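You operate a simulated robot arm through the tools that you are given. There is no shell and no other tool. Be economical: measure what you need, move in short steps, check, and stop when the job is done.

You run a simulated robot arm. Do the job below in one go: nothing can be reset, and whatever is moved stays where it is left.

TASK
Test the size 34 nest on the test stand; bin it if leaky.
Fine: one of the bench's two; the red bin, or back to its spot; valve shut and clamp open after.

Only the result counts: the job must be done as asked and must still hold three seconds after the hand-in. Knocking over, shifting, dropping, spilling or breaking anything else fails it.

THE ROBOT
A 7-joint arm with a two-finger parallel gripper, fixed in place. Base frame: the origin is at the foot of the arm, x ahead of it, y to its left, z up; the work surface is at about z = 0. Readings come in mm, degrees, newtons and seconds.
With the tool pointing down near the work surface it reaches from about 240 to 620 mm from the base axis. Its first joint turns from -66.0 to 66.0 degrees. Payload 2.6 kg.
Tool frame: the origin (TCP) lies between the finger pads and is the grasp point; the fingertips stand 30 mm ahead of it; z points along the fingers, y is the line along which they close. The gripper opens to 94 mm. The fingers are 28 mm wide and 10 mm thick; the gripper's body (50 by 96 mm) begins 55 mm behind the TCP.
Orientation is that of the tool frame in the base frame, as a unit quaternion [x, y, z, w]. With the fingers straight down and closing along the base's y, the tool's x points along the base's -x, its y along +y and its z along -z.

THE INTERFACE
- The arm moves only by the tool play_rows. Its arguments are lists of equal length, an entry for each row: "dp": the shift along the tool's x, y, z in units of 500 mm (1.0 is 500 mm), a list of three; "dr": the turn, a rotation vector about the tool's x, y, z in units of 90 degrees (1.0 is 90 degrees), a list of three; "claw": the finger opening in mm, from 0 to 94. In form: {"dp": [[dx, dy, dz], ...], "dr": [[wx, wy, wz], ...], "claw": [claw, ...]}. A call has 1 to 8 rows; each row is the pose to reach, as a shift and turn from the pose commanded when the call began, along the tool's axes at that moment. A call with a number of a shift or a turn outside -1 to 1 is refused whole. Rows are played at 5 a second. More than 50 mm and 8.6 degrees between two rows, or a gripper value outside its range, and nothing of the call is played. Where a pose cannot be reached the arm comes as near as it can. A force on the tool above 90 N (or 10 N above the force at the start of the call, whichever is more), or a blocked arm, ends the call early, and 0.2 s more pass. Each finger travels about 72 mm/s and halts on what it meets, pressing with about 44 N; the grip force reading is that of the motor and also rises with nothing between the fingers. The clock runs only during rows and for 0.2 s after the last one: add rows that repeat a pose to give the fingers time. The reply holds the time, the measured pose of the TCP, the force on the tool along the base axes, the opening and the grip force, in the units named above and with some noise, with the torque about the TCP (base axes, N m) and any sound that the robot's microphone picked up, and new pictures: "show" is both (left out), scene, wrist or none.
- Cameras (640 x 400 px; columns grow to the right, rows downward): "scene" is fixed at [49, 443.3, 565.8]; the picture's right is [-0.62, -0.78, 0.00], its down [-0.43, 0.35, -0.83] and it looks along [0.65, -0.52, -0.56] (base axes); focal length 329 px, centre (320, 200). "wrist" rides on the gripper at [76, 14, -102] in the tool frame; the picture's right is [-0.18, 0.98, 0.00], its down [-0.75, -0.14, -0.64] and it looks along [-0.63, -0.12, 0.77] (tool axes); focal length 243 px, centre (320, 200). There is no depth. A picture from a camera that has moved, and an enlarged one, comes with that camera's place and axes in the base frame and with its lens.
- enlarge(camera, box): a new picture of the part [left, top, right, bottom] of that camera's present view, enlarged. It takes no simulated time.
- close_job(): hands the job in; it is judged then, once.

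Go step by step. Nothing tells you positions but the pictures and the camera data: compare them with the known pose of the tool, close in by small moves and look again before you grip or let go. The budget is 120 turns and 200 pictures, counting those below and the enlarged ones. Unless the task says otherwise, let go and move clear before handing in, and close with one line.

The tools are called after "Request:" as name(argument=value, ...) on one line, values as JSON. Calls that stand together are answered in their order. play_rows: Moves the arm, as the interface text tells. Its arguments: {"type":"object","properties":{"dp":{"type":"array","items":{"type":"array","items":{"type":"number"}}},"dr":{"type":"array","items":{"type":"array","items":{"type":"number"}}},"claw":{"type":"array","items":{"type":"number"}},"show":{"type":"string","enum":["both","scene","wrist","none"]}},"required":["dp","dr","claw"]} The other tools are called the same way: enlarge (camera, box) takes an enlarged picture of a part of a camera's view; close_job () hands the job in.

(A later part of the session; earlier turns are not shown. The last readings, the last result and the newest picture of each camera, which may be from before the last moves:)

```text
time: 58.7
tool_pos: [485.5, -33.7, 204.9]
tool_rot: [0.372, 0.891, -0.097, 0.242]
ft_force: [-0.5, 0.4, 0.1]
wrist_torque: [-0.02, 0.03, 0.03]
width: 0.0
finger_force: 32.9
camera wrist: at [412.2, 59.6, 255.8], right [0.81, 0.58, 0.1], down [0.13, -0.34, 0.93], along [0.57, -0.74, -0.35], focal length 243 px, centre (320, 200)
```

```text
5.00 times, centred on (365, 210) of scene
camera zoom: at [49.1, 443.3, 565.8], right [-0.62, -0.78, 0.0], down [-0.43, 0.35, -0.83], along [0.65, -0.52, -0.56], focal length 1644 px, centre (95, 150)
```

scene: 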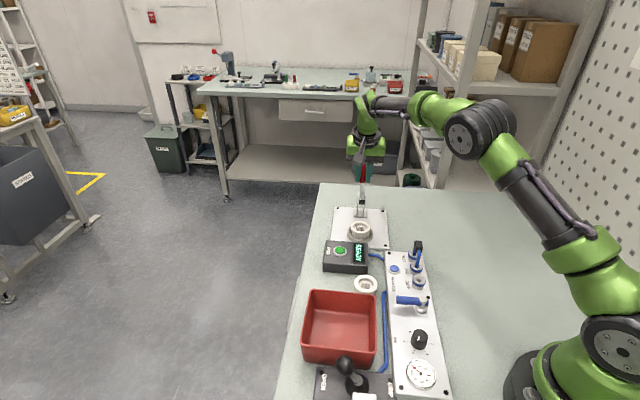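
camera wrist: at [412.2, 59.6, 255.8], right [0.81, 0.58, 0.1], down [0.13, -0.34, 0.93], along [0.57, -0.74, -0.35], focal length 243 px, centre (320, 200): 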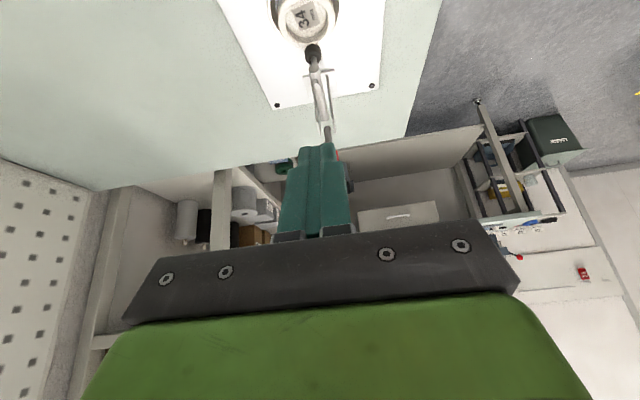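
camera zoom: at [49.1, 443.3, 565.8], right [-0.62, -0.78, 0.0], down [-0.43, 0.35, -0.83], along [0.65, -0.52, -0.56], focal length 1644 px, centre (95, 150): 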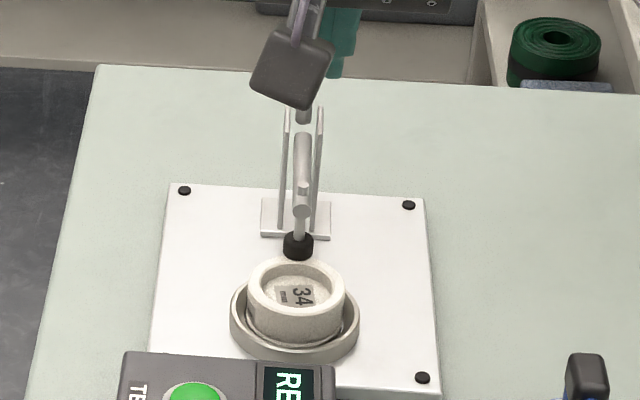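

The clamp arm is horizontal, with its pad on the nest's rim. I'll check the seating up close.

Request:
enlarge(camera="scene", box=[345, 210, 380, 245])

Request:
enlarge(camera="wrist", box=[260, 0, 350, 70])

```text
11.43 times, centred on (362, 228) of scene
camera zoom: at [49.1, 443.3, 565.8], right [-0.62, -0.78, 0.0], down [-0.43, 0.35, -0.83], along [0.65, -0.52, -0.56], focal length 3757 px, centre (-166, -114)
```

zoom: 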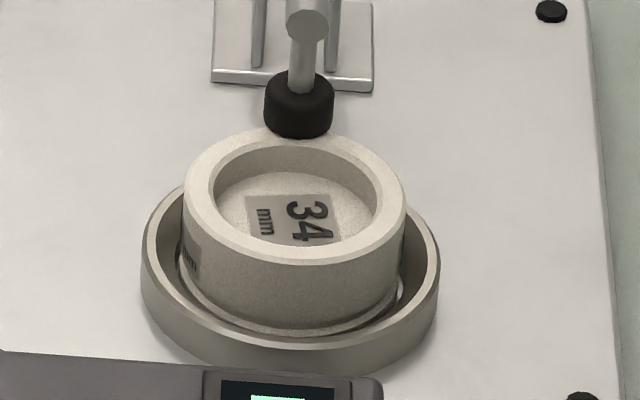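

```text
5.71 times, centred on (305, 35) of wrist
camera zoom: at [412.2, 59.6, 255.8], right [0.81, 0.58, 0.1], down [0.13, -0.34, 0.93], along [0.57, -0.74, -0.35], focal length 1386 px, centre (406, 1143)
```

zoom: 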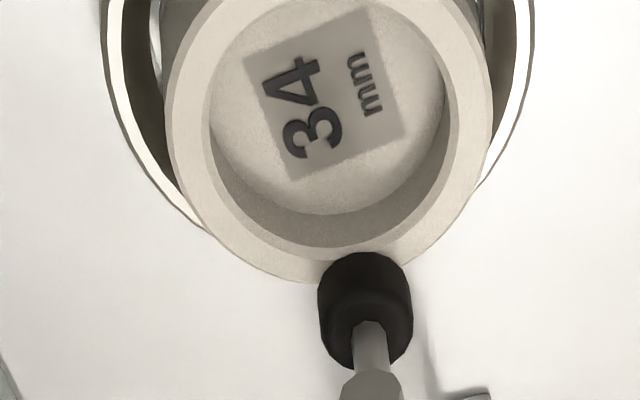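

The nest sits inside the ring with the pad on its rim. Next is the valve: I'll move above the panel for a good look at the blue lever.

Request:
play_rows(dp=[[0.043, -0.025, -0.0236], [0.0865, -0.05, -0.047], [0.13, -0.075, -0.07], [0.173, -0.1, -0.094], [0.216, -0.124, -0.118], [0.26, -0.149, -0.141], [0.303, -0.174, -0.165], [0.346, -0.199, -0.1884]], dr=[[0, 0.042, 0], [0, 0.084, 0], [0, 0.126, 0], [0, 0.168, 0], [0, 0.21, 0], [0, 0.252, 0], [0, 0.295, 0], [0, 0.338, 0]], claw=[0, 0, 0, 0, 0, 0, 0, 0], show="both")

Request:
enlarge(camera="scene", box=[375, 230, 445, 330])

```text
time: 60.5
tool_pos: [276.7, 34.8, 197.9]
tool_rot: [0.384, 0.923, 0.005, -0.001]
ft_force: [0.7, 0.0, 0.4]
wrist_torque: [-0.02, -0.02, -0.01]
width: 0.2
finger_force: 33.2
camera wrist: at [231.7, 99.4, 301.2], right [0.83, 0.56, 0.01], down [0.43, -0.64, 0.64], along [0.36, -0.52, -0.77], focal length 243 px, centre (320, 200)
```

scene: 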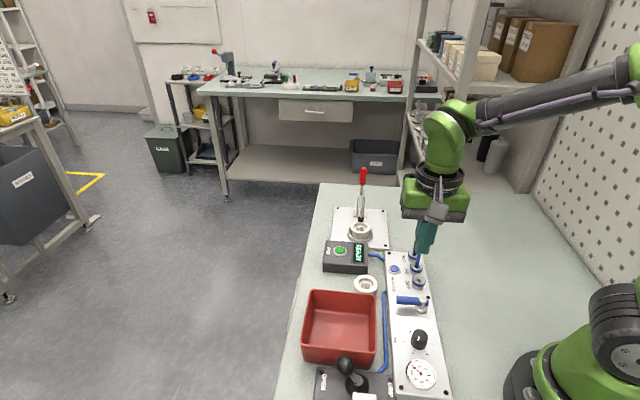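
wrist: 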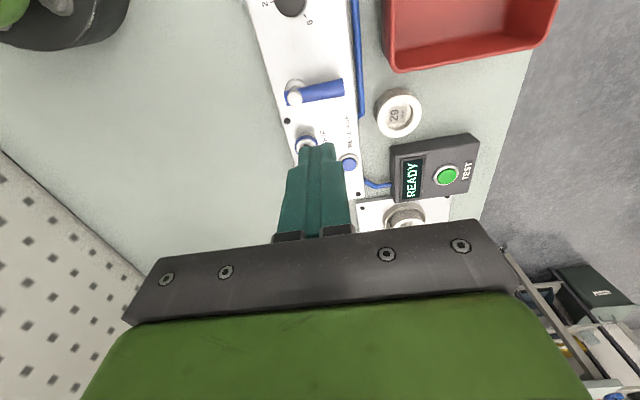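

```text
4.00 times, centred on (410, 280) of scene
camera zoom: at [49.1, 443.3, 565.8], right [-0.62, -0.78, 0.0], down [-0.43, 0.35, -0.83], along [0.65, -0.52, -0.56], focal length 1315 px, centre (-40, -120)
```

zoom: 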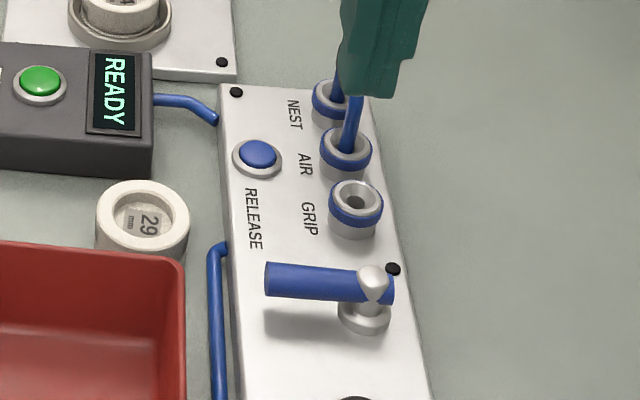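

The lever runs from the pivot (e1 164, e2 194) to its tip (e1 166, e2 245) at z≈42. I'll come down beside it on the port side and push it toward the gauge (anticlockwise).

Request:
play_rows(dp=[[-0.024, 0.018, 0.03], [-0.05, 0.0354, 0.08], [-0.05, 0.0354, 0.14], [-0.05, 0.0354, 0.2], [-0.05, 0.0354, 0.25], [-0.05, 0.0354, 0.268], [-0.05, 0.0354, 0.268]], dr=[[0, 0, 0], [0, 0, 0], [0, 0, 0], [0, 0, 0], [0, 0, 0], [0, 0, 0], [0, 0, 0]], claw=[0, 0, 0, 0, 0, 0, 0], show="wrist")

Request:
enlarge(camera="scene", box=[365, 230, 455, 330])

```text
time: 62.1
tool_pos: [307.1, 31.8, 62.4]
tool_rot: [0.384, 0.923, 0.006, -0.001]
ft_force: [-0.2, -1.0, -0.7]
wrist_torque: [-0.01, -0.01, -0.02]
width: 0.4
finger_force: 32.6
camera wrist: at [262.3, 95.8, 165.9], right [0.83, 0.56, 0.01], down [0.43, -0.64, 0.64], along [0.36, -0.52, -0.77], focal length 243 px, centre (320, 200)
```

wrist: 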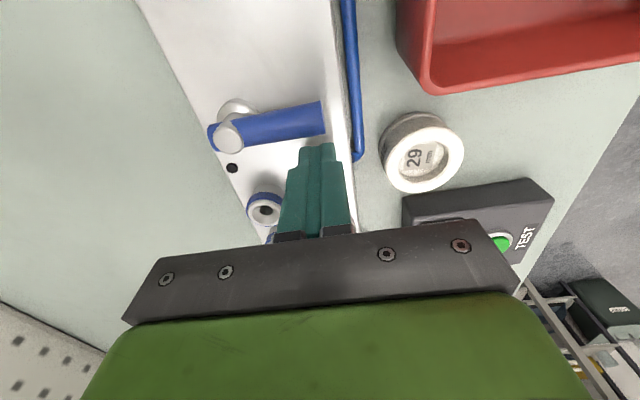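

```text
4.00 times, centred on (410, 280) of scene
camera zoom: at [49.1, 443.3, 565.8], right [-0.62, -0.78, 0.0], down [-0.43, 0.35, -0.83], along [0.65, -0.52, -0.56], focal length 1315 px, centre (-40, -120)
```

zoom: 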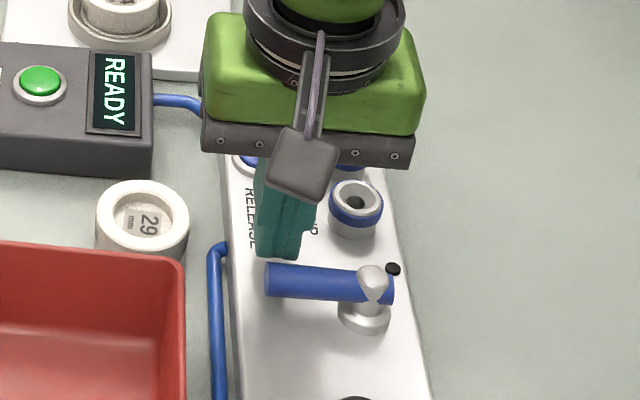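

Now push the lever gently the first third.

Request:
play_rows(dp=[[0.01, -0.004, 0], [0.02, -0.004, 0], [0.03, -0.001, 0], [0.045, 0.003, 0], [0.06, 0.006, 0], [0.06, 0.006, 0]], dr=[[0, 0, 0], [0, 0, 0], [0, 0, 0], [0, 0, 0], [0, 0, 0], [0, 0, 0]], claw=[0, 0, 0, 0, 0, 0], show="wrist")

Request:
enlarge(camera="scene", box=[365, 230, 455, 330])

```text
time: 63.5
tool_pos: [286.7, 55.5, 63.5]
tool_rot: [0.384, 0.923, 0.005, -0.001]
ft_force: [0.3, -0.4, 0.0]
wrist_torque: [-0.03, 0.01, 0.04]
width: 0.0
finger_force: 33.5
camera wrist: at [242.7, 119.6, 166.3], right [0.83, 0.56, 0.01], down [0.43, -0.64, 0.64], along [0.36, -0.52, -0.77], focal length 243 px, centre (320, 200)
```

wrist: 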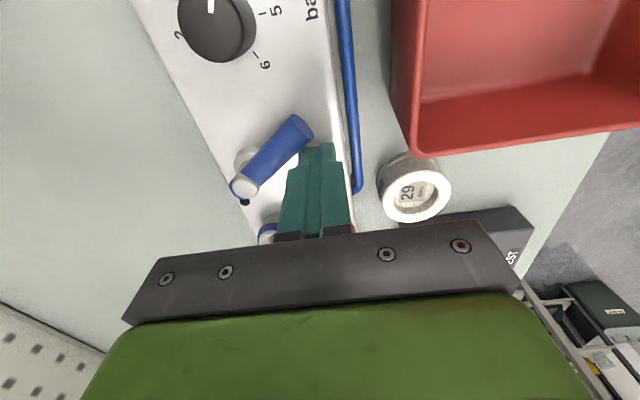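

```text
4.00 times, centred on (410, 280) of scene
camera zoom: at [49.0, 443.3, 565.8], right [-0.62, -0.78, 0.0], down [-0.43, 0.35, -0.83], along [0.65, -0.52, -0.56], focal length 1315 px, centre (-40, -120)
```

zoom: 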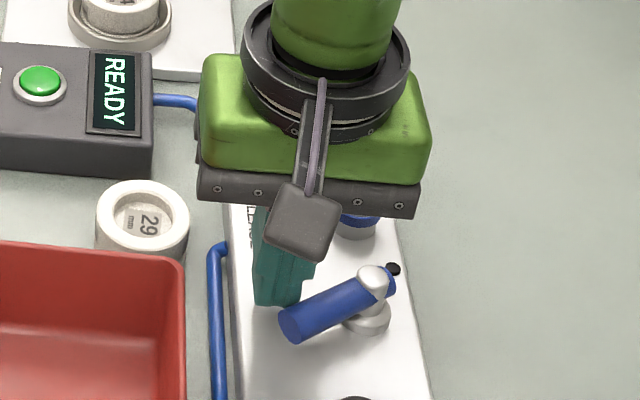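

The lever turns this way. Continuing along the arc to 90°.

Request:
play_rows(dp=[[0.016, 0.0, 0], [0.032, -0.005, 0], [0.048, -0.013, 0], [0.063, -0.026, 0], [0.075, -0.042, 0], [0.081, -0.056, 0], [0.083, -0.066, 0], [0.083, -0.066, 0]], dr=[[0, 0, 0], [0, 0, 0], [0, 0, 0], [0, 0, 0], [0, 0, 0], [0, 0, 0], [0, 0, 0], [0, 0, 0]], claw=[0, 0, 0, 0, 0, 0, 0, 0], show="wrist")

Request:
enlarge(camera="scene", box=[365, 270, 465, 400])

```text
time: 65.3
tool_pos: [237.0, 64.4, 64.2]
tool_rot: [0.381, 0.924, 0.009, 0.003]
ft_force: [22.0, 28.0, -19.4]
wrist_torque: [0.81, -0.47, 0.28]
width: 0.0
finger_force: 32.7
camera wrist: at [191.5, 127.1, 166.6], right [0.82, 0.57, 0.02], down [0.43, -0.64, 0.64], along [0.37, -0.52, -0.77], focal length 243 px, centre (320, 200)
```

wrist: 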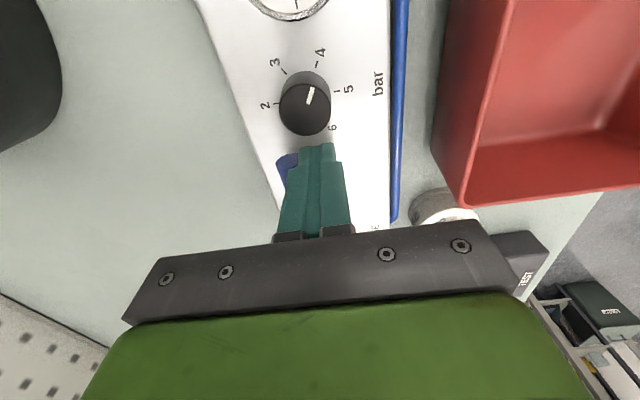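

```text
3.08 times, centred on (415, 335) of scene
camera zoom: at [49.1, 443.4, 565.8], right [-0.62, -0.78, 0.0], down [-0.43, 0.35, -0.83], along [0.65, -0.52, -0.56], focal length 1011 px, centre (28, -215)
```

zoom: 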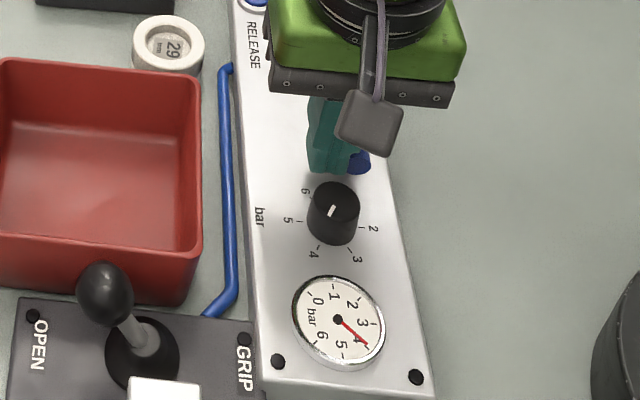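

The gauge now reads about 4 bar, so the valve is open. I'll back off and go above the green TEST button at about (469,48).

Request:
play_rows(dp=[[0, 0.02, 0], [0, 0.022, -0.05], [0, 0.022, -0.12], [0, 0.022, -0.17], [0, 0.022, -0.18]], dr=[[0, 0, 0], [0, 0, 0], [0, 0, 0], [0, 0, 0], [0, 0, 0]], claw=[0, 0, 0, 0, 0], show="none")

Request:
play_rows(dp=[[-0.03, 0.025, 0], [-0.08, 0.064, 0], [-0.13, 0.104, 0], [-0.18, 0.144, 0], [-0.23, 0.184, 0], [-0.28, 0.223, 0], [-0.33, 0.262, 0], [-0.352, 0.28, 0.03]], dr=[[0, 0, 0], [0, 0, 0], [0, 0, 0], [0, 0, 0], [0, 0, 0], [0, 0, 0], [0, 0, 0], [0, 0, 0]], claw=[0, 0, 0, 0, 0, 0, 0, 0], show="both")

Request:
enlarge(camera="scene", box=[305, 210, 445, 320])

```text
time: 66.5
tool_pos: [242.3, 68.4, 153.2]
tool_rot: [0.384, 0.923, 0.005, 0.0]
ft_force: [-0.4, -0.6, -0.5]
wrist_torque: [0.04, 0.0, 0.0]
width: 0.0
finger_force: 33.1
```

```text
time: 68.3
tool_pos: [467.6, 42.6, 140.8]
tool_rot: [0.384, 0.923, 0.005, 0.0]
ft_force: [0.1, 0.1, -0.5]
wrist_torque: [0.01, 0.0, 0.0]
width: 0.1
finger_force: 33.3
camera wrist: at [422.3, 106.0, 243.0], right [0.83, 0.56, 0.01], down [0.43, -0.64, 0.64], along [0.36, -0.52, -0.77], focal length 243 px, centre (320, 200)
```

scene: 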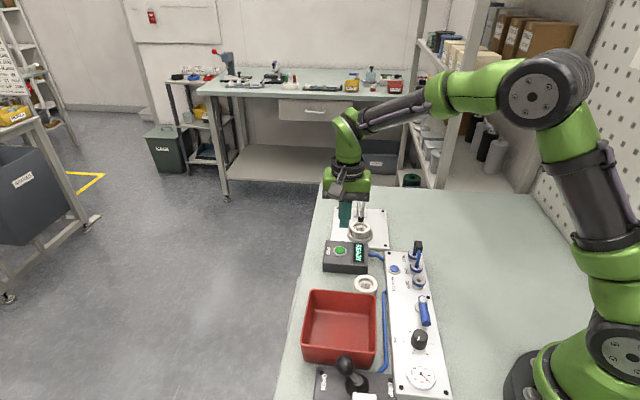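
wrist: 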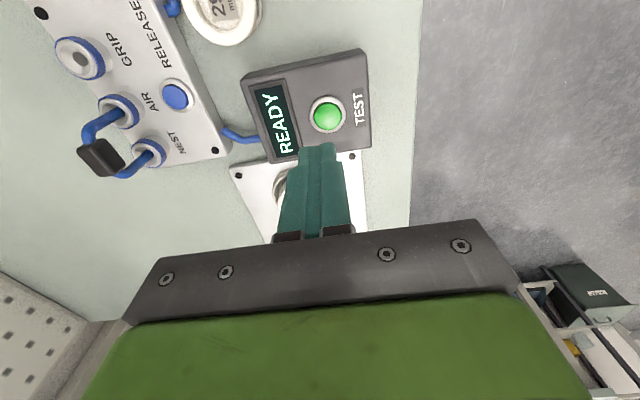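

```text
3.64 times, centred on (375, 265) of scene
camera zoom: at [49.0, 443.3, 565.8], right [-0.62, -0.78, 0.0], down [-0.43, 0.35, -0.83], along [0.65, -0.52, -0.56], focal length 1195 px, centre (120, -36)
```

zoom: 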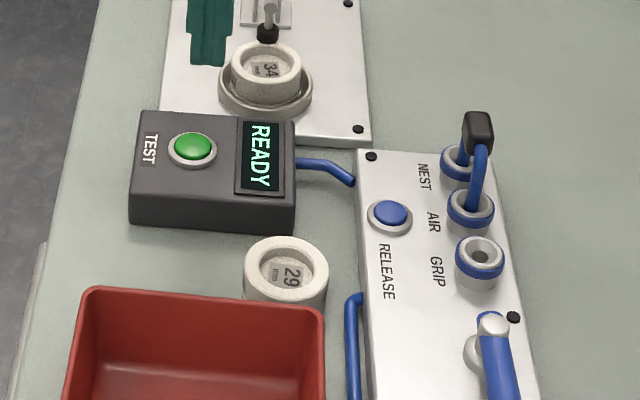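

Now press TEST: center on the button and push down gently.

Request:
play_rows(dp=[[0.0024, 0.0086, 0.05], [0.0024, 0.0086, 0.1], [0.0024, 0.0086, 0.125], [0.0024, 0.0086, 0.135], [0.0024, 0.0086, 0.141], [0.0024, 0.0086, 0.147], [0.0024, 0.0086, 0.147]], dr=[[0, 0, 0], [0, 0, 0], [0, 0, 0], [0, 0, 0], [0, 0, 0], [0, 0, 0], [0, 0, 0]], claw=[0, 0, 0, 0, 0, 0, 0], show="scene")

Request:
enlarge(camera="scene", box=[315, 210, 395, 280])

```text
time: 69.9
tool_pos: [468.7, 49.3, 65.7]
tool_rot: [0.385, 0.923, 0.005, 0.0]
ft_force: [0.8, 0.6, 1.8]
wrist_torque: [-0.01, -0.01, 0.02]
width: 0.0
finger_force: 32.9
heard: click
```

scene: 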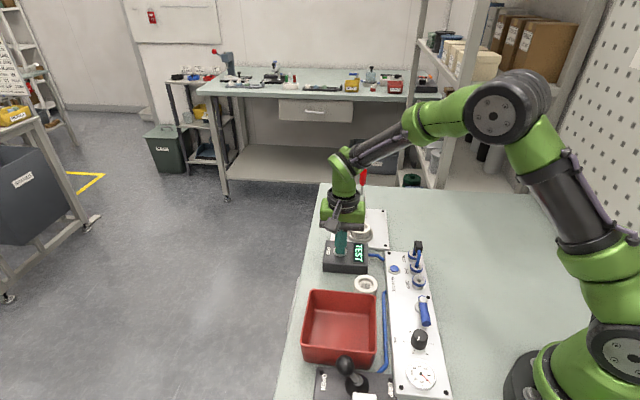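

```text
5.71 times, centred on (355, 245) of scene
camera zoom: at [49.0, 443.3, 565.8], right [-0.62, -0.78, 0.0], down [-0.43, 0.35, -0.83], along [0.65, -0.52, -0.56], focal length 1878 px, centre (120, -57)
```

zoom: 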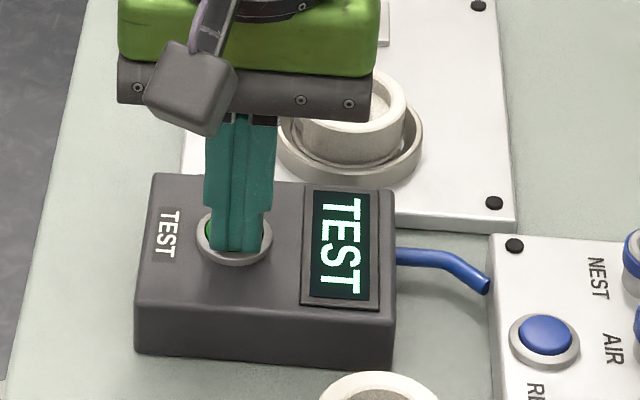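

The button clicked and the display shows TEST. I'll lift off and wait for the result.

Request:
play_rows(dp=[[0, 0, -0.03], [0, 0, -0.08], [0, 0, -0.08], [0, 0, -0.08], [0, 0, -0.08], [0, 0, -0.08], [0, 0, -0.08], [0, 0, -0.08]], dr=[[0, 0, 0], [0, 0, 0], [0, 0, 0], [0, 0, 0], [0, 0, 0], [0, 0, 0], [0, 0, 0], [0, 0, 0]], claw=[0, 0, 0, 0, 0, 0, 0, 0], show="none")

Request:
enlarge(camera="scene", box=[315, 210, 445, 390])

```text
time: 71.7
tool_pos: [468.4, 47.2, 105.4]
tool_rot: [0.385, 0.923, 0.005, 0.0]
ft_force: [0.1, 0.6, -1.0]
wrist_torque: [0.0, 0.01, 0.02]
width: 0.0
finger_force: 32.7
```

```text
2.22 times, centred on (380, 300) of scene
camera zoom: at [49.0, 443.3, 565.8], right [-0.62, -0.78, 0.0], down [-0.43, 0.35, -0.83], along [0.65, -0.52, -0.56], focal length 730 px, centre (187, -22)
```

zoom: 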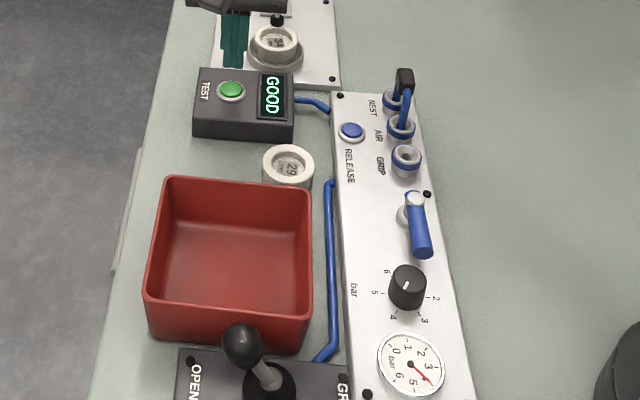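

The display reads GOOD, so the nest goes back to its spot. First I'll shut the valve: moving above the lever with fingers open to straddle it.

Request:
play_rows(dp=[[0.02, -0.02, -0.05], [0.06, -0.065, -0.09], [0.11, -0.117, -0.09], [0.16, -0.17, -0.09], [0.21, -0.223, -0.09], [0.26, -0.276, -0.09], [0.3, -0.318, -0.09], [0.3196, -0.341, -0.09]], dr=[[0, 0, 0], [0, 0, 0], [0, 0, 0], [0, 0, 0], [0, 0, 0], [0, 0, 0], [0, 0, 0], [0, 0, 0]], claw=[0, 0, 0, 10, 20, 30, 40, 40], show="both")

Request:
enlarge(camera="scene", box=[315, 210, 445, 320])

```text
time: 73.5
tool_pos: [235.0, 40.4, 149.8]
tool_rot: [0.384, 0.923, 0.005, 0.0]
ft_force: [0.6, 1.2, -0.2]
wrist_torque: [0.04, 0.01, -0.02]
width: 39.9
finger_force: 0.0
camera wrist: at [190.7, 103.6, 252.6], right [0.83, 0.56, 0.01], down [0.43, -0.64, 0.64], along [0.36, -0.52, -0.77], focal length 243 px, centre (320, 200)
```

scene: 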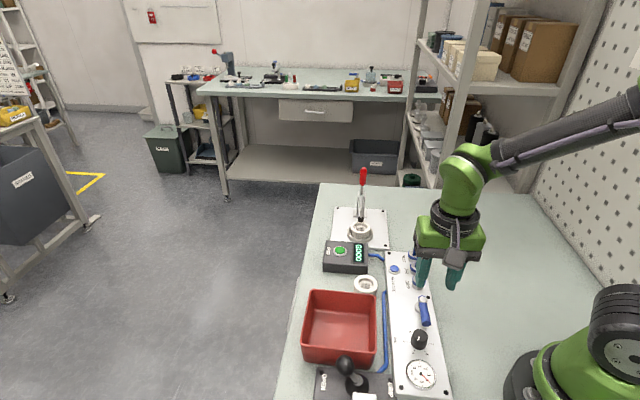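
wrist: 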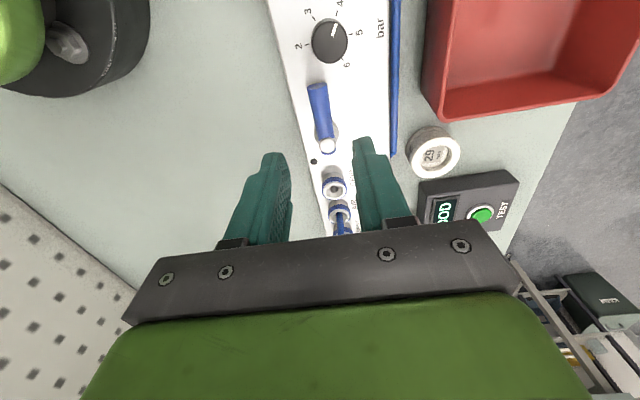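

```text
3.64 times, centred on (380, 265) of scene
camera zoom: at [49.1, 443.3, 565.8], right [-0.62, -0.78, 0.0], down [-0.43, 0.35, -0.83], along [0.65, -0.52, -0.56], focal length 1195 px, centre (102, -36)
```

zoom: 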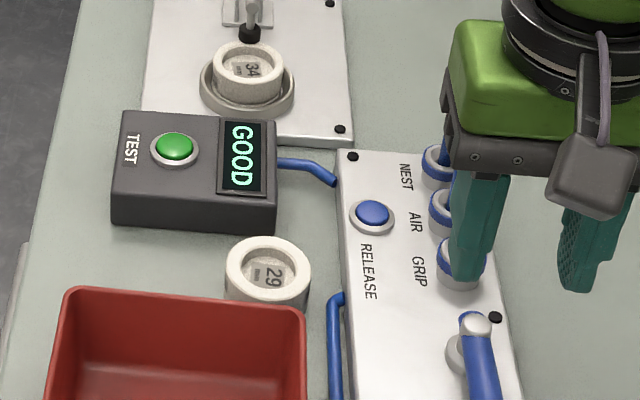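

The lever lies between the fingers. Descending and closing loosely around it.

Request:
play_rows(dp=[[0, 0.001, 0.05], [0, 0.001, 0.1], [0, 0.001, 0.15], [0, 0.001, 0.17], [0, 0.001, 0.17], [0, 0.001, 0.17]], dr=[[0, 0, 0], [0, 0, 0], [0, 0, 0], [0, 0, 0], [0, 0, 0], [0, 0, 0]], claw=[40, 40, 40, 40, 30, 24], show="wrist")

```text
time: 74.9
tool_pos: [234.5, 40.1, 63.4]
tool_rot: [0.385, 0.923, 0.005, 0.0]
ft_force: [0.2, -0.6, -0.2]
wrist_torque: [-0.01, 0.0, 0.02]
width: 24.1
finger_force: 0.1
camera wrist: at [191.2, 104.1, 167.2], right [0.83, 0.56, 0.01], down [0.43, -0.64, 0.64], along [0.36, -0.52, -0.77], focal length 243 px, centre (320, 200)
```

wrist: 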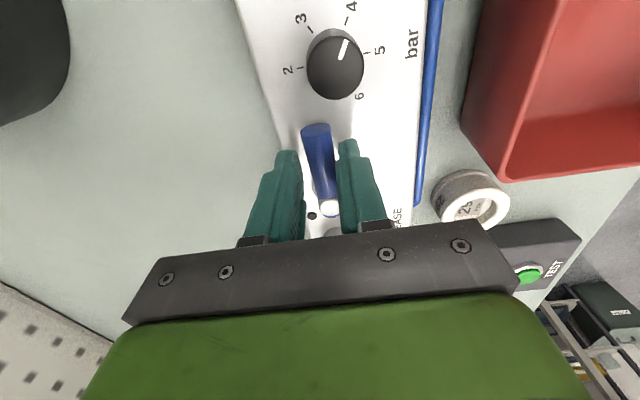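

Now I'll swing the lever back clockwise, turning the tool with it, for the first 64°.

Request:
play_rows(dp=[[-0.0005, 0.0075, 0], [-0.0021, 0.0149, 0], [-0.0047, 0.022, 0], [-0.0082, 0.0286, 0], [-0.0126, 0.0347, 0], [-0.0179, 0.0401, 0], [-0.0238, 0.0448, 0], [-0.0303, 0.0485, 0]], dr=[[0, 0, 0.0889], [0, 0, 0.1778], [0, 0, 0.2667], [0, 0, 0.3556], [0, 0, 0.4444], [0, 0, 0.5333], [0, 0, 0.6222], [0, 0, 0.7111]], claw=[24, 24, 24, 24, 24, 24, 24, 24], show="both")

Request:
enlarge(camera="scene", box=[355, 250, 465, 400])

```text
time: 76.7
tool_pos: [263.7, 49.8, 64.8]
tool_rot: [0.816, 0.577, 0.004, -0.003]
ft_force: [-0.6, 0.4, 1.1]
wrist_torque: [0.03, 0.03, 0.03]
width: 24.6
finger_force: 0.5
camera wrist: at [301.2, 114.5, 167.8], right [0.87, -0.5, 0.0], down [-0.39, -0.67, 0.63], along [-0.32, -0.55, -0.77], focal length 243 px, centre (320, 200)
```

scene: 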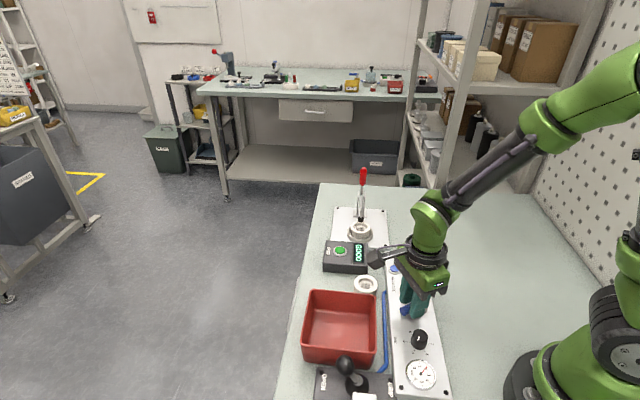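
wrist: 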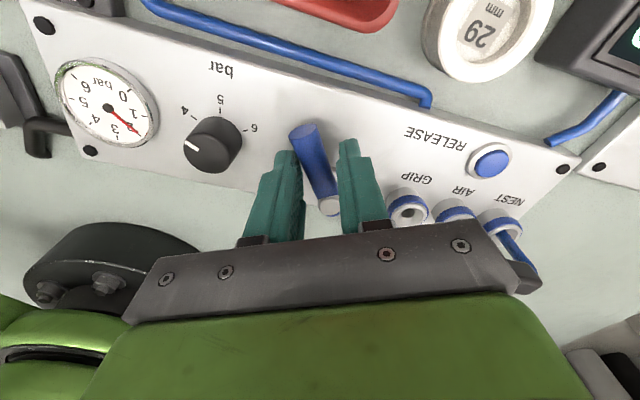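

```text
2.67 times, centred on (410, 325) of scene
camera zoom: at [49.0, 443.3, 565.8], right [-0.62, -0.78, 0.0], down [-0.43, 0.35, -0.83], along [0.65, -0.52, -0.56], focal length 876 px, centre (80, -133)
```

zoom: 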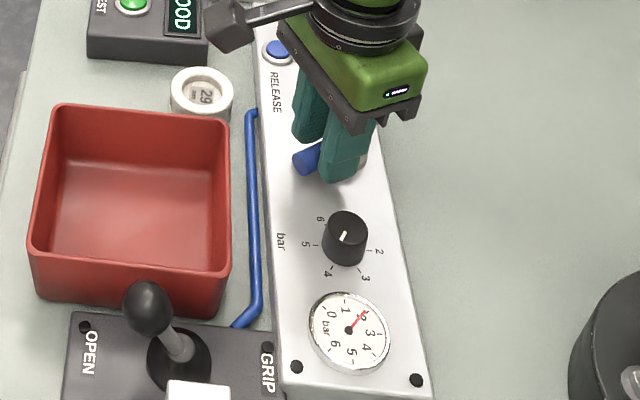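

Pressure is falling. Continuing the last part with a little overtravel against the stop.

Request:
play_rows(dp=[[-0.0006, 0.008, 0], [-0.0024, 0.0158, 0], [-0.0053, 0.0232, 0], [-0.0077, 0.0278, 0], [-0.0103, 0.0317, 0], [-0.0103, 0.0317, 0]], dr=[[0, 0, 0.0944], [0, 0, 0.1889], [0, 0, 0.2833], [0, 0, 0.3444], [0, 0, 0.4], [0, 0, 0.4]], claw=[24, 24, 24, 24, 24, 24], show="wrist")

Request:
enlarge(camera="scene", box=[355, 250, 465, 400])

```text
time: 78.1
tool_pos: [276.0, 37.2, 63.7]
tool_rot: [0.954, 0.298, 0.002, -0.004]
ft_force: [-5.1, 2.6, 1.2]
wrist_torque: [0.04, 0.16, 0.13]
width: 26.7
finger_force: 2.8
camera wrist: at [345.7, 68.9, 167.4], right [0.41, -0.91, -0.01], down [-0.7, -0.32, 0.64], along [-0.59, -0.26, -0.77], focal length 243 px, centre (320, 200)
```

wrist: 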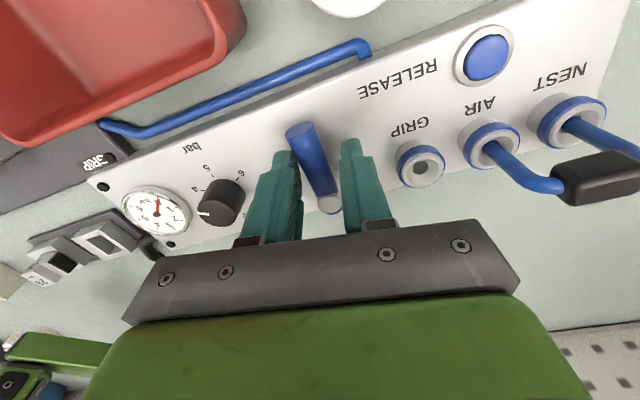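

```text
2.67 times, centred on (410, 325) of scene
camera zoom: at [49.0, 443.3, 565.8], right [-0.62, -0.78, 0.0], down [-0.43, 0.35, -0.83], along [0.65, -0.52, -0.56], focal length 876 px, centre (80, -133)
```

zoom: 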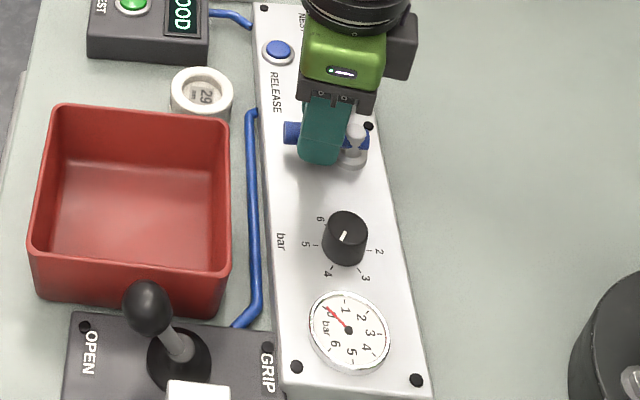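

The gauge is at zero and the lever is back across: valve shut. I'll open, rise, and turn the tool back.

Request:
play_rows(dp=[[0, -0.004, 0], [0, -0.004, 0], [0, -0.004, -0.05], [0, -0.004, -0.12], [0, -0.004, -0.2], [0, -0.004, -0.2], [0, -0.004, -0.2], [0, -0.004, -0.2]], dr=[[0, 0, 0], [0, 0, 0], [0, 0, 0], [0, 0, -0.09], [0, 0, -0.18], [0, 0, -0.27], [0, 0, -0.36], [0, 0, -0.45]], claw=[32, 36, 36, 36, 36, 30, 20, 10], show="none")

Request:
play_rows(dp=[[0, 0, 0], [0, 0, 0], [0, 0, 0], [0, 0, 0], [0, 0, 0], [0, 0, 0], [0, 0, 0], [0, 0, 0]], dr=[[0, 0, -0.085], [0, 0, -0.17], [0, 0, -0.255], [0, 0, -0.34], [0, 0, -0.425], [0, 0, -0.51], [0, 0, -0.595], [0, 0, -0.661]], claw=[10, 10, 10, 10, 10, 10, 10, 10], show="wrist")

Request:
enlarge(camera="scene", box=[315, 160, 455, 400])

```text
time: 79.9
tool_pos: [274.9, 37.9, 164.7]
tool_rot: [0.791, 0.612, 0.003, -0.002]
ft_force: [0.1, 0.1, 0.2]
wrist_torque: [0.0, -0.02, 0.0]
width: 10.0
finger_force: 0.2
```

```text
time: 81.7
tool_pos: [275.4, 38.0, 165.7]
tool_rot: [0.383, 0.924, 0.005, 0.0]
ft_force: [0.3, -0.2, 1.1]
wrist_torque: [-0.01, -0.04, 0.01]
width: 9.9
finger_force: 0.1
camera wrist: at [230.3, 101.3, 267.6], right [0.83, 0.56, 0.01], down [0.43, -0.64, 0.64], along [0.36, -0.52, -0.77], focal length 243 px, centre (320, 200)
```

wrist: 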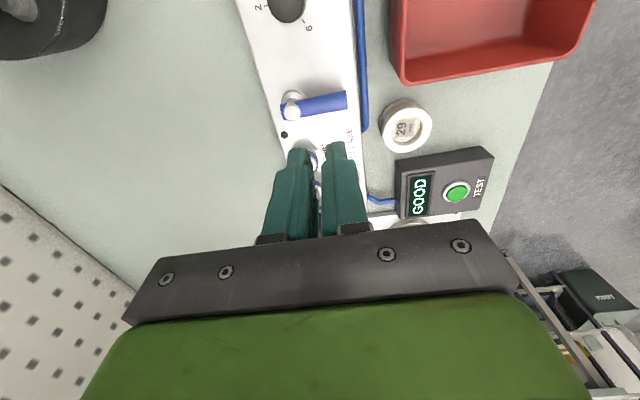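

```text
1.67 times, centred on (385, 280) of scene
camera zoom: at [49.1, 443.3, 565.8], right [-0.62, -0.78, 0.0], down [-0.43, 0.35, -0.83], along [0.65, -0.52, -0.56], focal length 548 px, centre (212, 67)
```

zoom: 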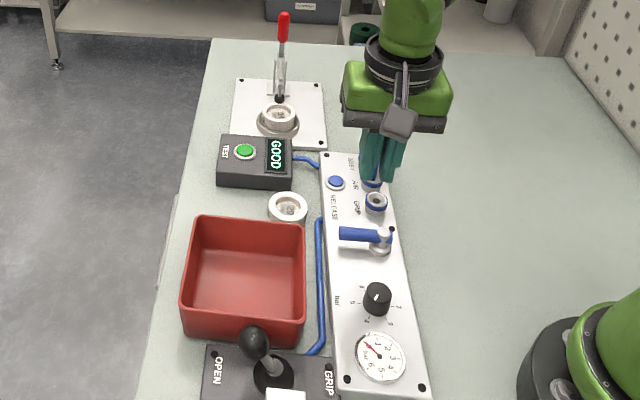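

Valve shut, gauge at zero. Now to open the clamp: I'll move in front of the upright handle with closed fingers.

Request:
play_rows(dp=[[-0.03, 0.012, -0.02], [-0.1, 0.04, -0.04], [-0.17, 0.07, -0.05], [-0.25, 0.1, -0.05], [-0.33, 0.13, -0.05], [-0.41, 0.157, -0.05], [-0.48, 0.18, -0.04], [-0.52, 0.196, -0.028]], dr=[[0, 0, 0], [0, 0, 0], [0, 0, 0], [0, 0, 0], [0, 0, 0], [0, 0, 0], [0, 0, 0], [0, 0, 0]], claw=[0, 0, 0, 0, 0, 0, 0, 0], show="both")

Request:
enlarge(camera="scene", box=[325, 140, 405, 240])

```text
time: 83.5
tool_pos: [527.7, -78.1, 177.4]
tool_rot: [0.384, 0.923, 0.005, 0.0]
ft_force: [0.5, -0.3, -0.1]
wrist_torque: [-0.01, -0.04, 0.0]
width: 0.1
finger_force: 33.6
camera wrist: at [483.5, -13.8, 279.9], right [0.83, 0.56, 0.01], down [0.43, -0.64, 0.64], along [0.36, -0.52, -0.77], focal length 243 px, centre (320, 200)
```

scene: 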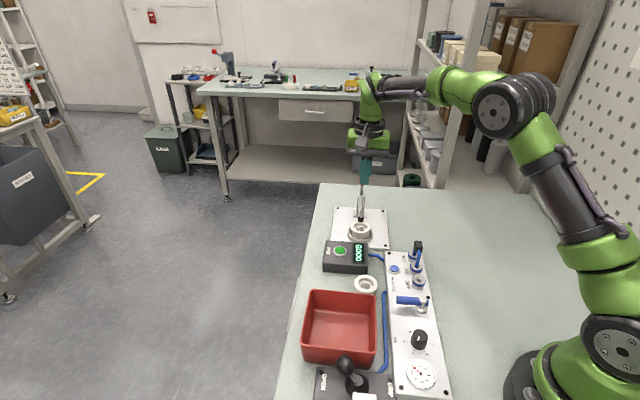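
wrist: 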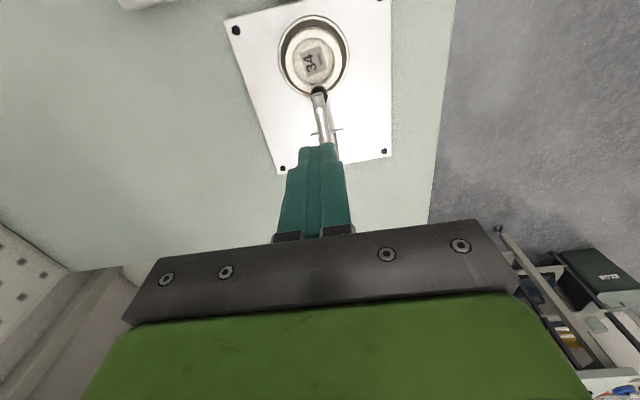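

```text
4.00 times, centred on (365, 190) of scene
camera zoom: at [49.0, 443.3, 565.8], right [-0.62, -0.78, 0.0], down [-0.43, 0.35, -0.83], along [0.65, -0.52, -0.56], focal length 1315 px, centre (140, 240)
```

zoom: 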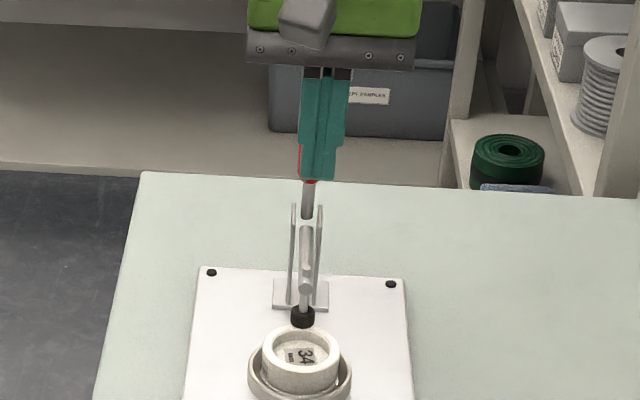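

Pushing the handle back along its arc, first to about 45°.

Request:
play_rows(dp=[[-0.02, 0.003, 0.017], [-0.0434, 0.003, 0.0168], [-0.064, 0.003, 0.0155], [-0.0854, 0.003, 0.0148], [-0.101, 0.003, 0.0185], [-0.1166, 0.003, 0.0228], [-0.131, 0.003, 0.031], [-0.144, 0.003, 0.0388]], dr=[[0, 0, 0], [0, 0, 0], [0, 0, 0], [0, 0, 0], [0, 0, 0], [0, 0, 0], [0, 0, 0], [0, 0, 0]], claw=[0, 0, 0, 0, 0, 0, 0, 0], show="wrist")

Request:
enlarge(camera="scene", box=[325, 140, 405, 240])

```text
time: 85.3
tool_pos: [578.6, -126.7, 159.9]
tool_rot: [0.384, 0.923, 0.004, 0.0]
ft_force: [0.1, 0.2, 0.5]
wrist_torque: [-0.01, 0.0, -0.03]
width: 0.0
finger_force: 33.0
camera wrist: at [535.9, -63.4, 261.9], right [0.83, 0.56, 0.01], down [0.43, -0.64, 0.64], along [0.36, -0.52, -0.77], focal length 243 px, centre (320, 200)
```

wrist: 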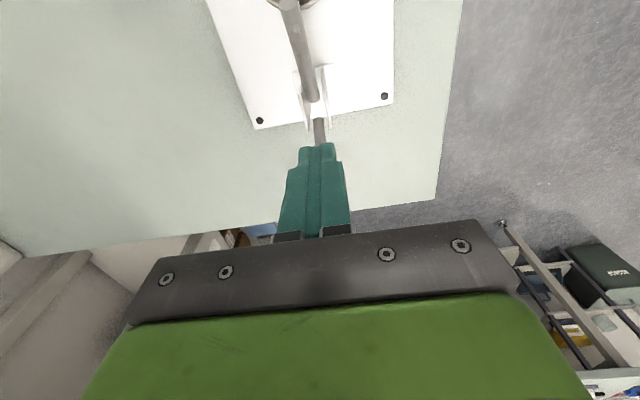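

```text
4.00 times, centred on (365, 190) of scene
camera zoom: at [49.0, 443.3, 565.8], right [-0.62, -0.78, 0.0], down [-0.43, 0.35, -0.83], along [0.65, -0.52, -0.56], focal length 1315 px, centre (140, 240)
```

zoom: 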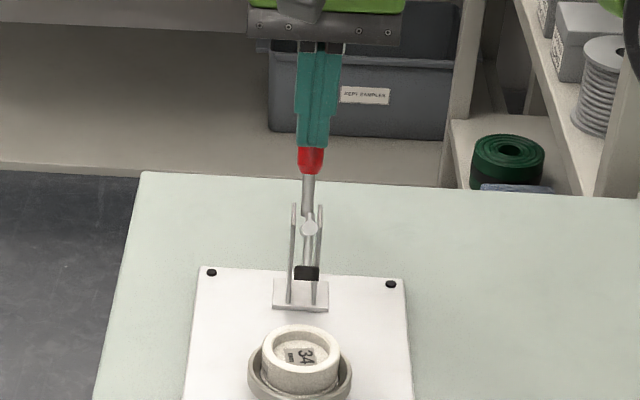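

The clamp is opening. I'll finish pushing the handle down to its rear position.

Request:
play_rows(dp=[[-0.01, 0, 0.009], [-0.0186, 0, 0.018], [-0.026, 0, 0.027], [-0.0326, 0, 0.036], [-0.0376, 0, 0.043], [-0.039, 0, 0.05], [-0.04, 0, 0.056], [-0.04, 0, 0.06]], dr=[[0, 0, 0], [0, 0, 0], [0, 0, 0], [0, 0, 0], [0, 0, 0], [0, 0, 0], [0, 0, 0], [0, 0, 0]], claw=[0, 0, 0, 0, 0, 0, 0, 0], show="wrist")

Request:
enlarge(camera="scene", box=[325, 140, 405, 240])

```text
time: 87.1
tool_pos: [593.2, -140.5, 132.8]
tool_rot: [0.385, 0.923, 0.007, 0.002]
ft_force: [-18.6, 4.1, 23.5]
wrist_torque: [-0.15, 0.39, -0.04]
width: 0.0
finger_force: 32.9
camera wrist: at [549.1, -76.9, 235.0], right [0.83, 0.56, 0.01], down [0.43, -0.64, 0.64], along [0.37, -0.52, -0.77], focal length 243 px, centre (320, 200)
```

wrist: 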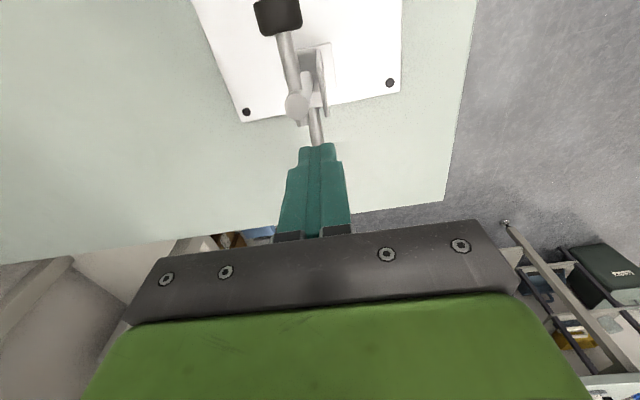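

```text
4.00 times, centred on (365, 190) of scene
camera zoom: at [48.9, 443.4, 565.8], right [-0.62, -0.78, 0.0], down [-0.43, 0.35, -0.83], along [0.65, -0.52, -0.55], focal length 1315 px, centre (140, 240)
```

zoom: 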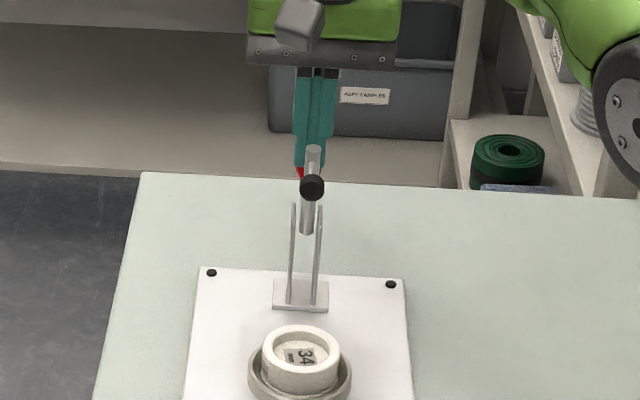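

The clamp is fully open again. I'll rise and return above the nest with a 16° lean and open fingers.

Request:
play_rows(dp=[[0, 0, -0.06], [0, 0, -0.15], [0.04, 0, -0.18], [0.1, 0, -0.18], [0.16, 0, -0.17], [0.22, 0, -0.15], [0.27, 0, -0.13], [0.29, 0, -0.12]], dr=[[0, 0, 0], [0, 0, 0], [0, 0, 0], [0, -0.035, 0], [0, -0.07, 0], [0, -0.105, 0], [0, -0.14, 0], [0, -0.178, 0]], claw=[0, 0, 0, 20, 40, 60, 80, 84], show="both")

Request:
enlarge(camera="scene", box=[335, 195, 395, 250])

Request:
enlarge(camera="wrist", box=[250, 30, 390, 180])

```text
time: 88.9
tool_pos: [622.4, -36.5, 238.8]
tool_rot: [0.38, 0.915, -0.05, 0.127]
ft_force: [0.0, -0.1, -0.5]
wrist_torque: [0.02, -0.03, 0.01]
width: 83.9
finger_force: 0.1
out of reach, approached as far as the arm can: row 1, 2, 3, 4, 5, 6, 7, 8
camera wrist: at [559.9, 45.5, 316.6], right [0.82, 0.57, 0.06], down [0.28, -0.49, 0.82], along [0.49, -0.66, -0.57], focal length 243 px, centre (320, 200)
```

scene: 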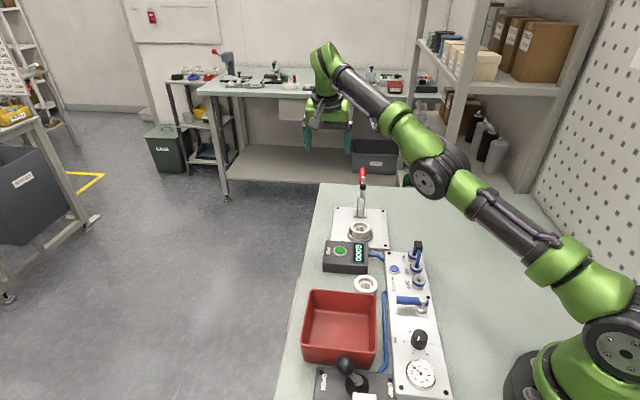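
wrist: 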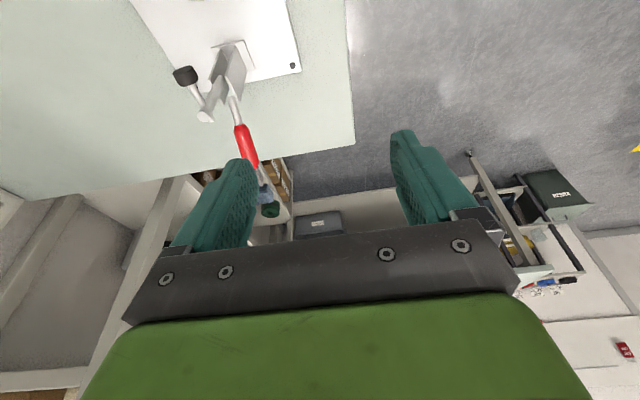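

```text
7.27 times, centred on (365, 222) of scene
camera zoom: at [49.1, 443.3, 565.8], right [-0.62, -0.78, 0.0], down [-0.43, 0.35, -0.83], along [0.65, -0.52, -0.56], focal length 2390 px, centre (-7, 36)
```

zoom: 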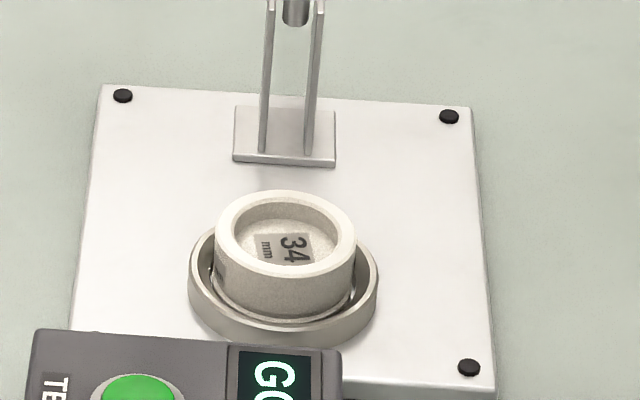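

```text
2.67 times, centred on (320, 105) of wrist
camera zoom: at [559.9, 45.5, 316.6], right [0.82, 0.57, 0.06], down [0.28, -0.49, 0.82], along [0.49, -0.66, -0.57], focal length 647 px, centre (320, 453)
```

zoom: 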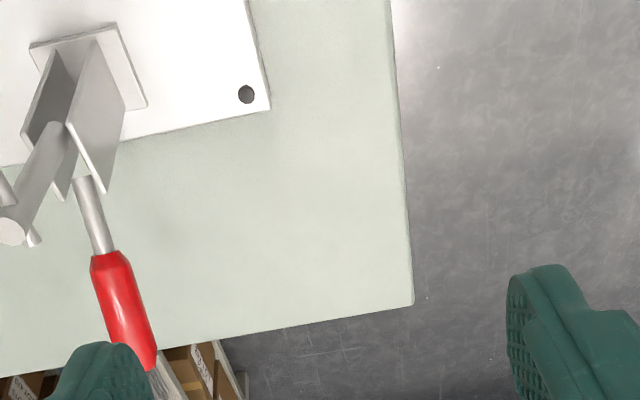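

The arm took an odd route because of a reach limit, but nothing was touched and the clamp and nest are as left. I'll move back over the nest.

Request:
play_rows(dp=[[0.025, -0.023, 0.0], [0.05, -0.047, 0.005], [0.075, -0.07, 0.01], [0.1, -0.094, 0.015], [0.125, -0.117, 0.02], [0.15, -0.14, 0.028], [0.176, -0.165, 0.036], [0.2014, -0.1886, 0.0448]], dr=[[0, 0, 0], [0, 0, 0], [0, 0, 0], [0, 0, 0], [0, 0, 0], [0, 0, 0], [0, 0, 0], [0, 0, 0]], claw=[84, 84, 84, 84, 84, 84, 84, 84], show="both")

Request:
enlarge(camera="wrist", box=[240, 30, 400, 180])

```text
time: 90.7
tool_pos: [621.0, -36.5, 238.7]
tool_rot: [0.381, 0.914, -0.048, 0.128]
ft_force: [-0.4, 0.3, -0.8]
wrist_torque: [0.02, -0.02, -0.03]
width: 84.0
finger_force: 0.2
out of reach, approached as far as the arm can: row 1, 2, 3, 4, 5, 6, 7, 8
camera wrist: at [559.7, 45.5, 317.1], right [0.82, 0.57, 0.06], down [0.28, -0.5, 0.82], along [0.49, -0.66, -0.57], focal length 243 px, centre (320, 200)
```

scene: 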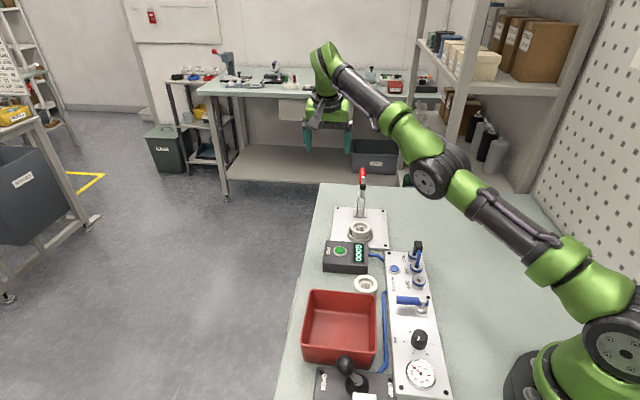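
wrist: 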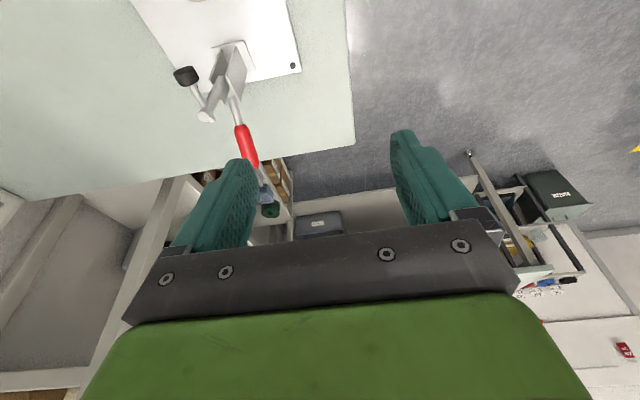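

```text
2.67 times, centred on (320, 105) of wrist
camera zoom: at [559.7, 45.5, 317.1], right [0.82, 0.57, 0.06], down [0.28, -0.5, 0.82], along [0.49, -0.66, -0.57], focal length 647 px, centre (320, 453)
```

zoom: 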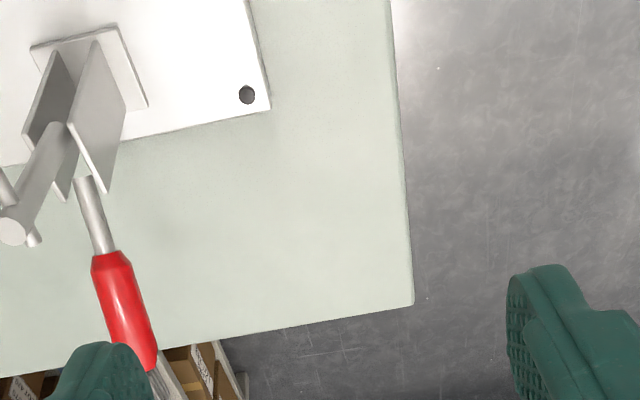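

The arm did not respond, seemingly stuck at a reach limit. I'll try a small plain move inward and lower.

Request:
play_rows(dp=[[0.03, -0.03, -0.008], [0.06, -0.06, -0.016]], dr=[[0, 0, 0], [0, 0, 0]], claw=[84, 84], show="none")

```text
time: 91.3
tool_pos: [615.6, -33.9, 251.7]
tool_rot: [0.382, 0.914, -0.049, 0.128]
ft_force: [-0.2, 0.5, -0.6]
wrist_torque: [0.01, 0.01, -0.01]
width: 84.2
finger_force: 0.1
out of reach, approached as far as the arm can: row 1, 2
```

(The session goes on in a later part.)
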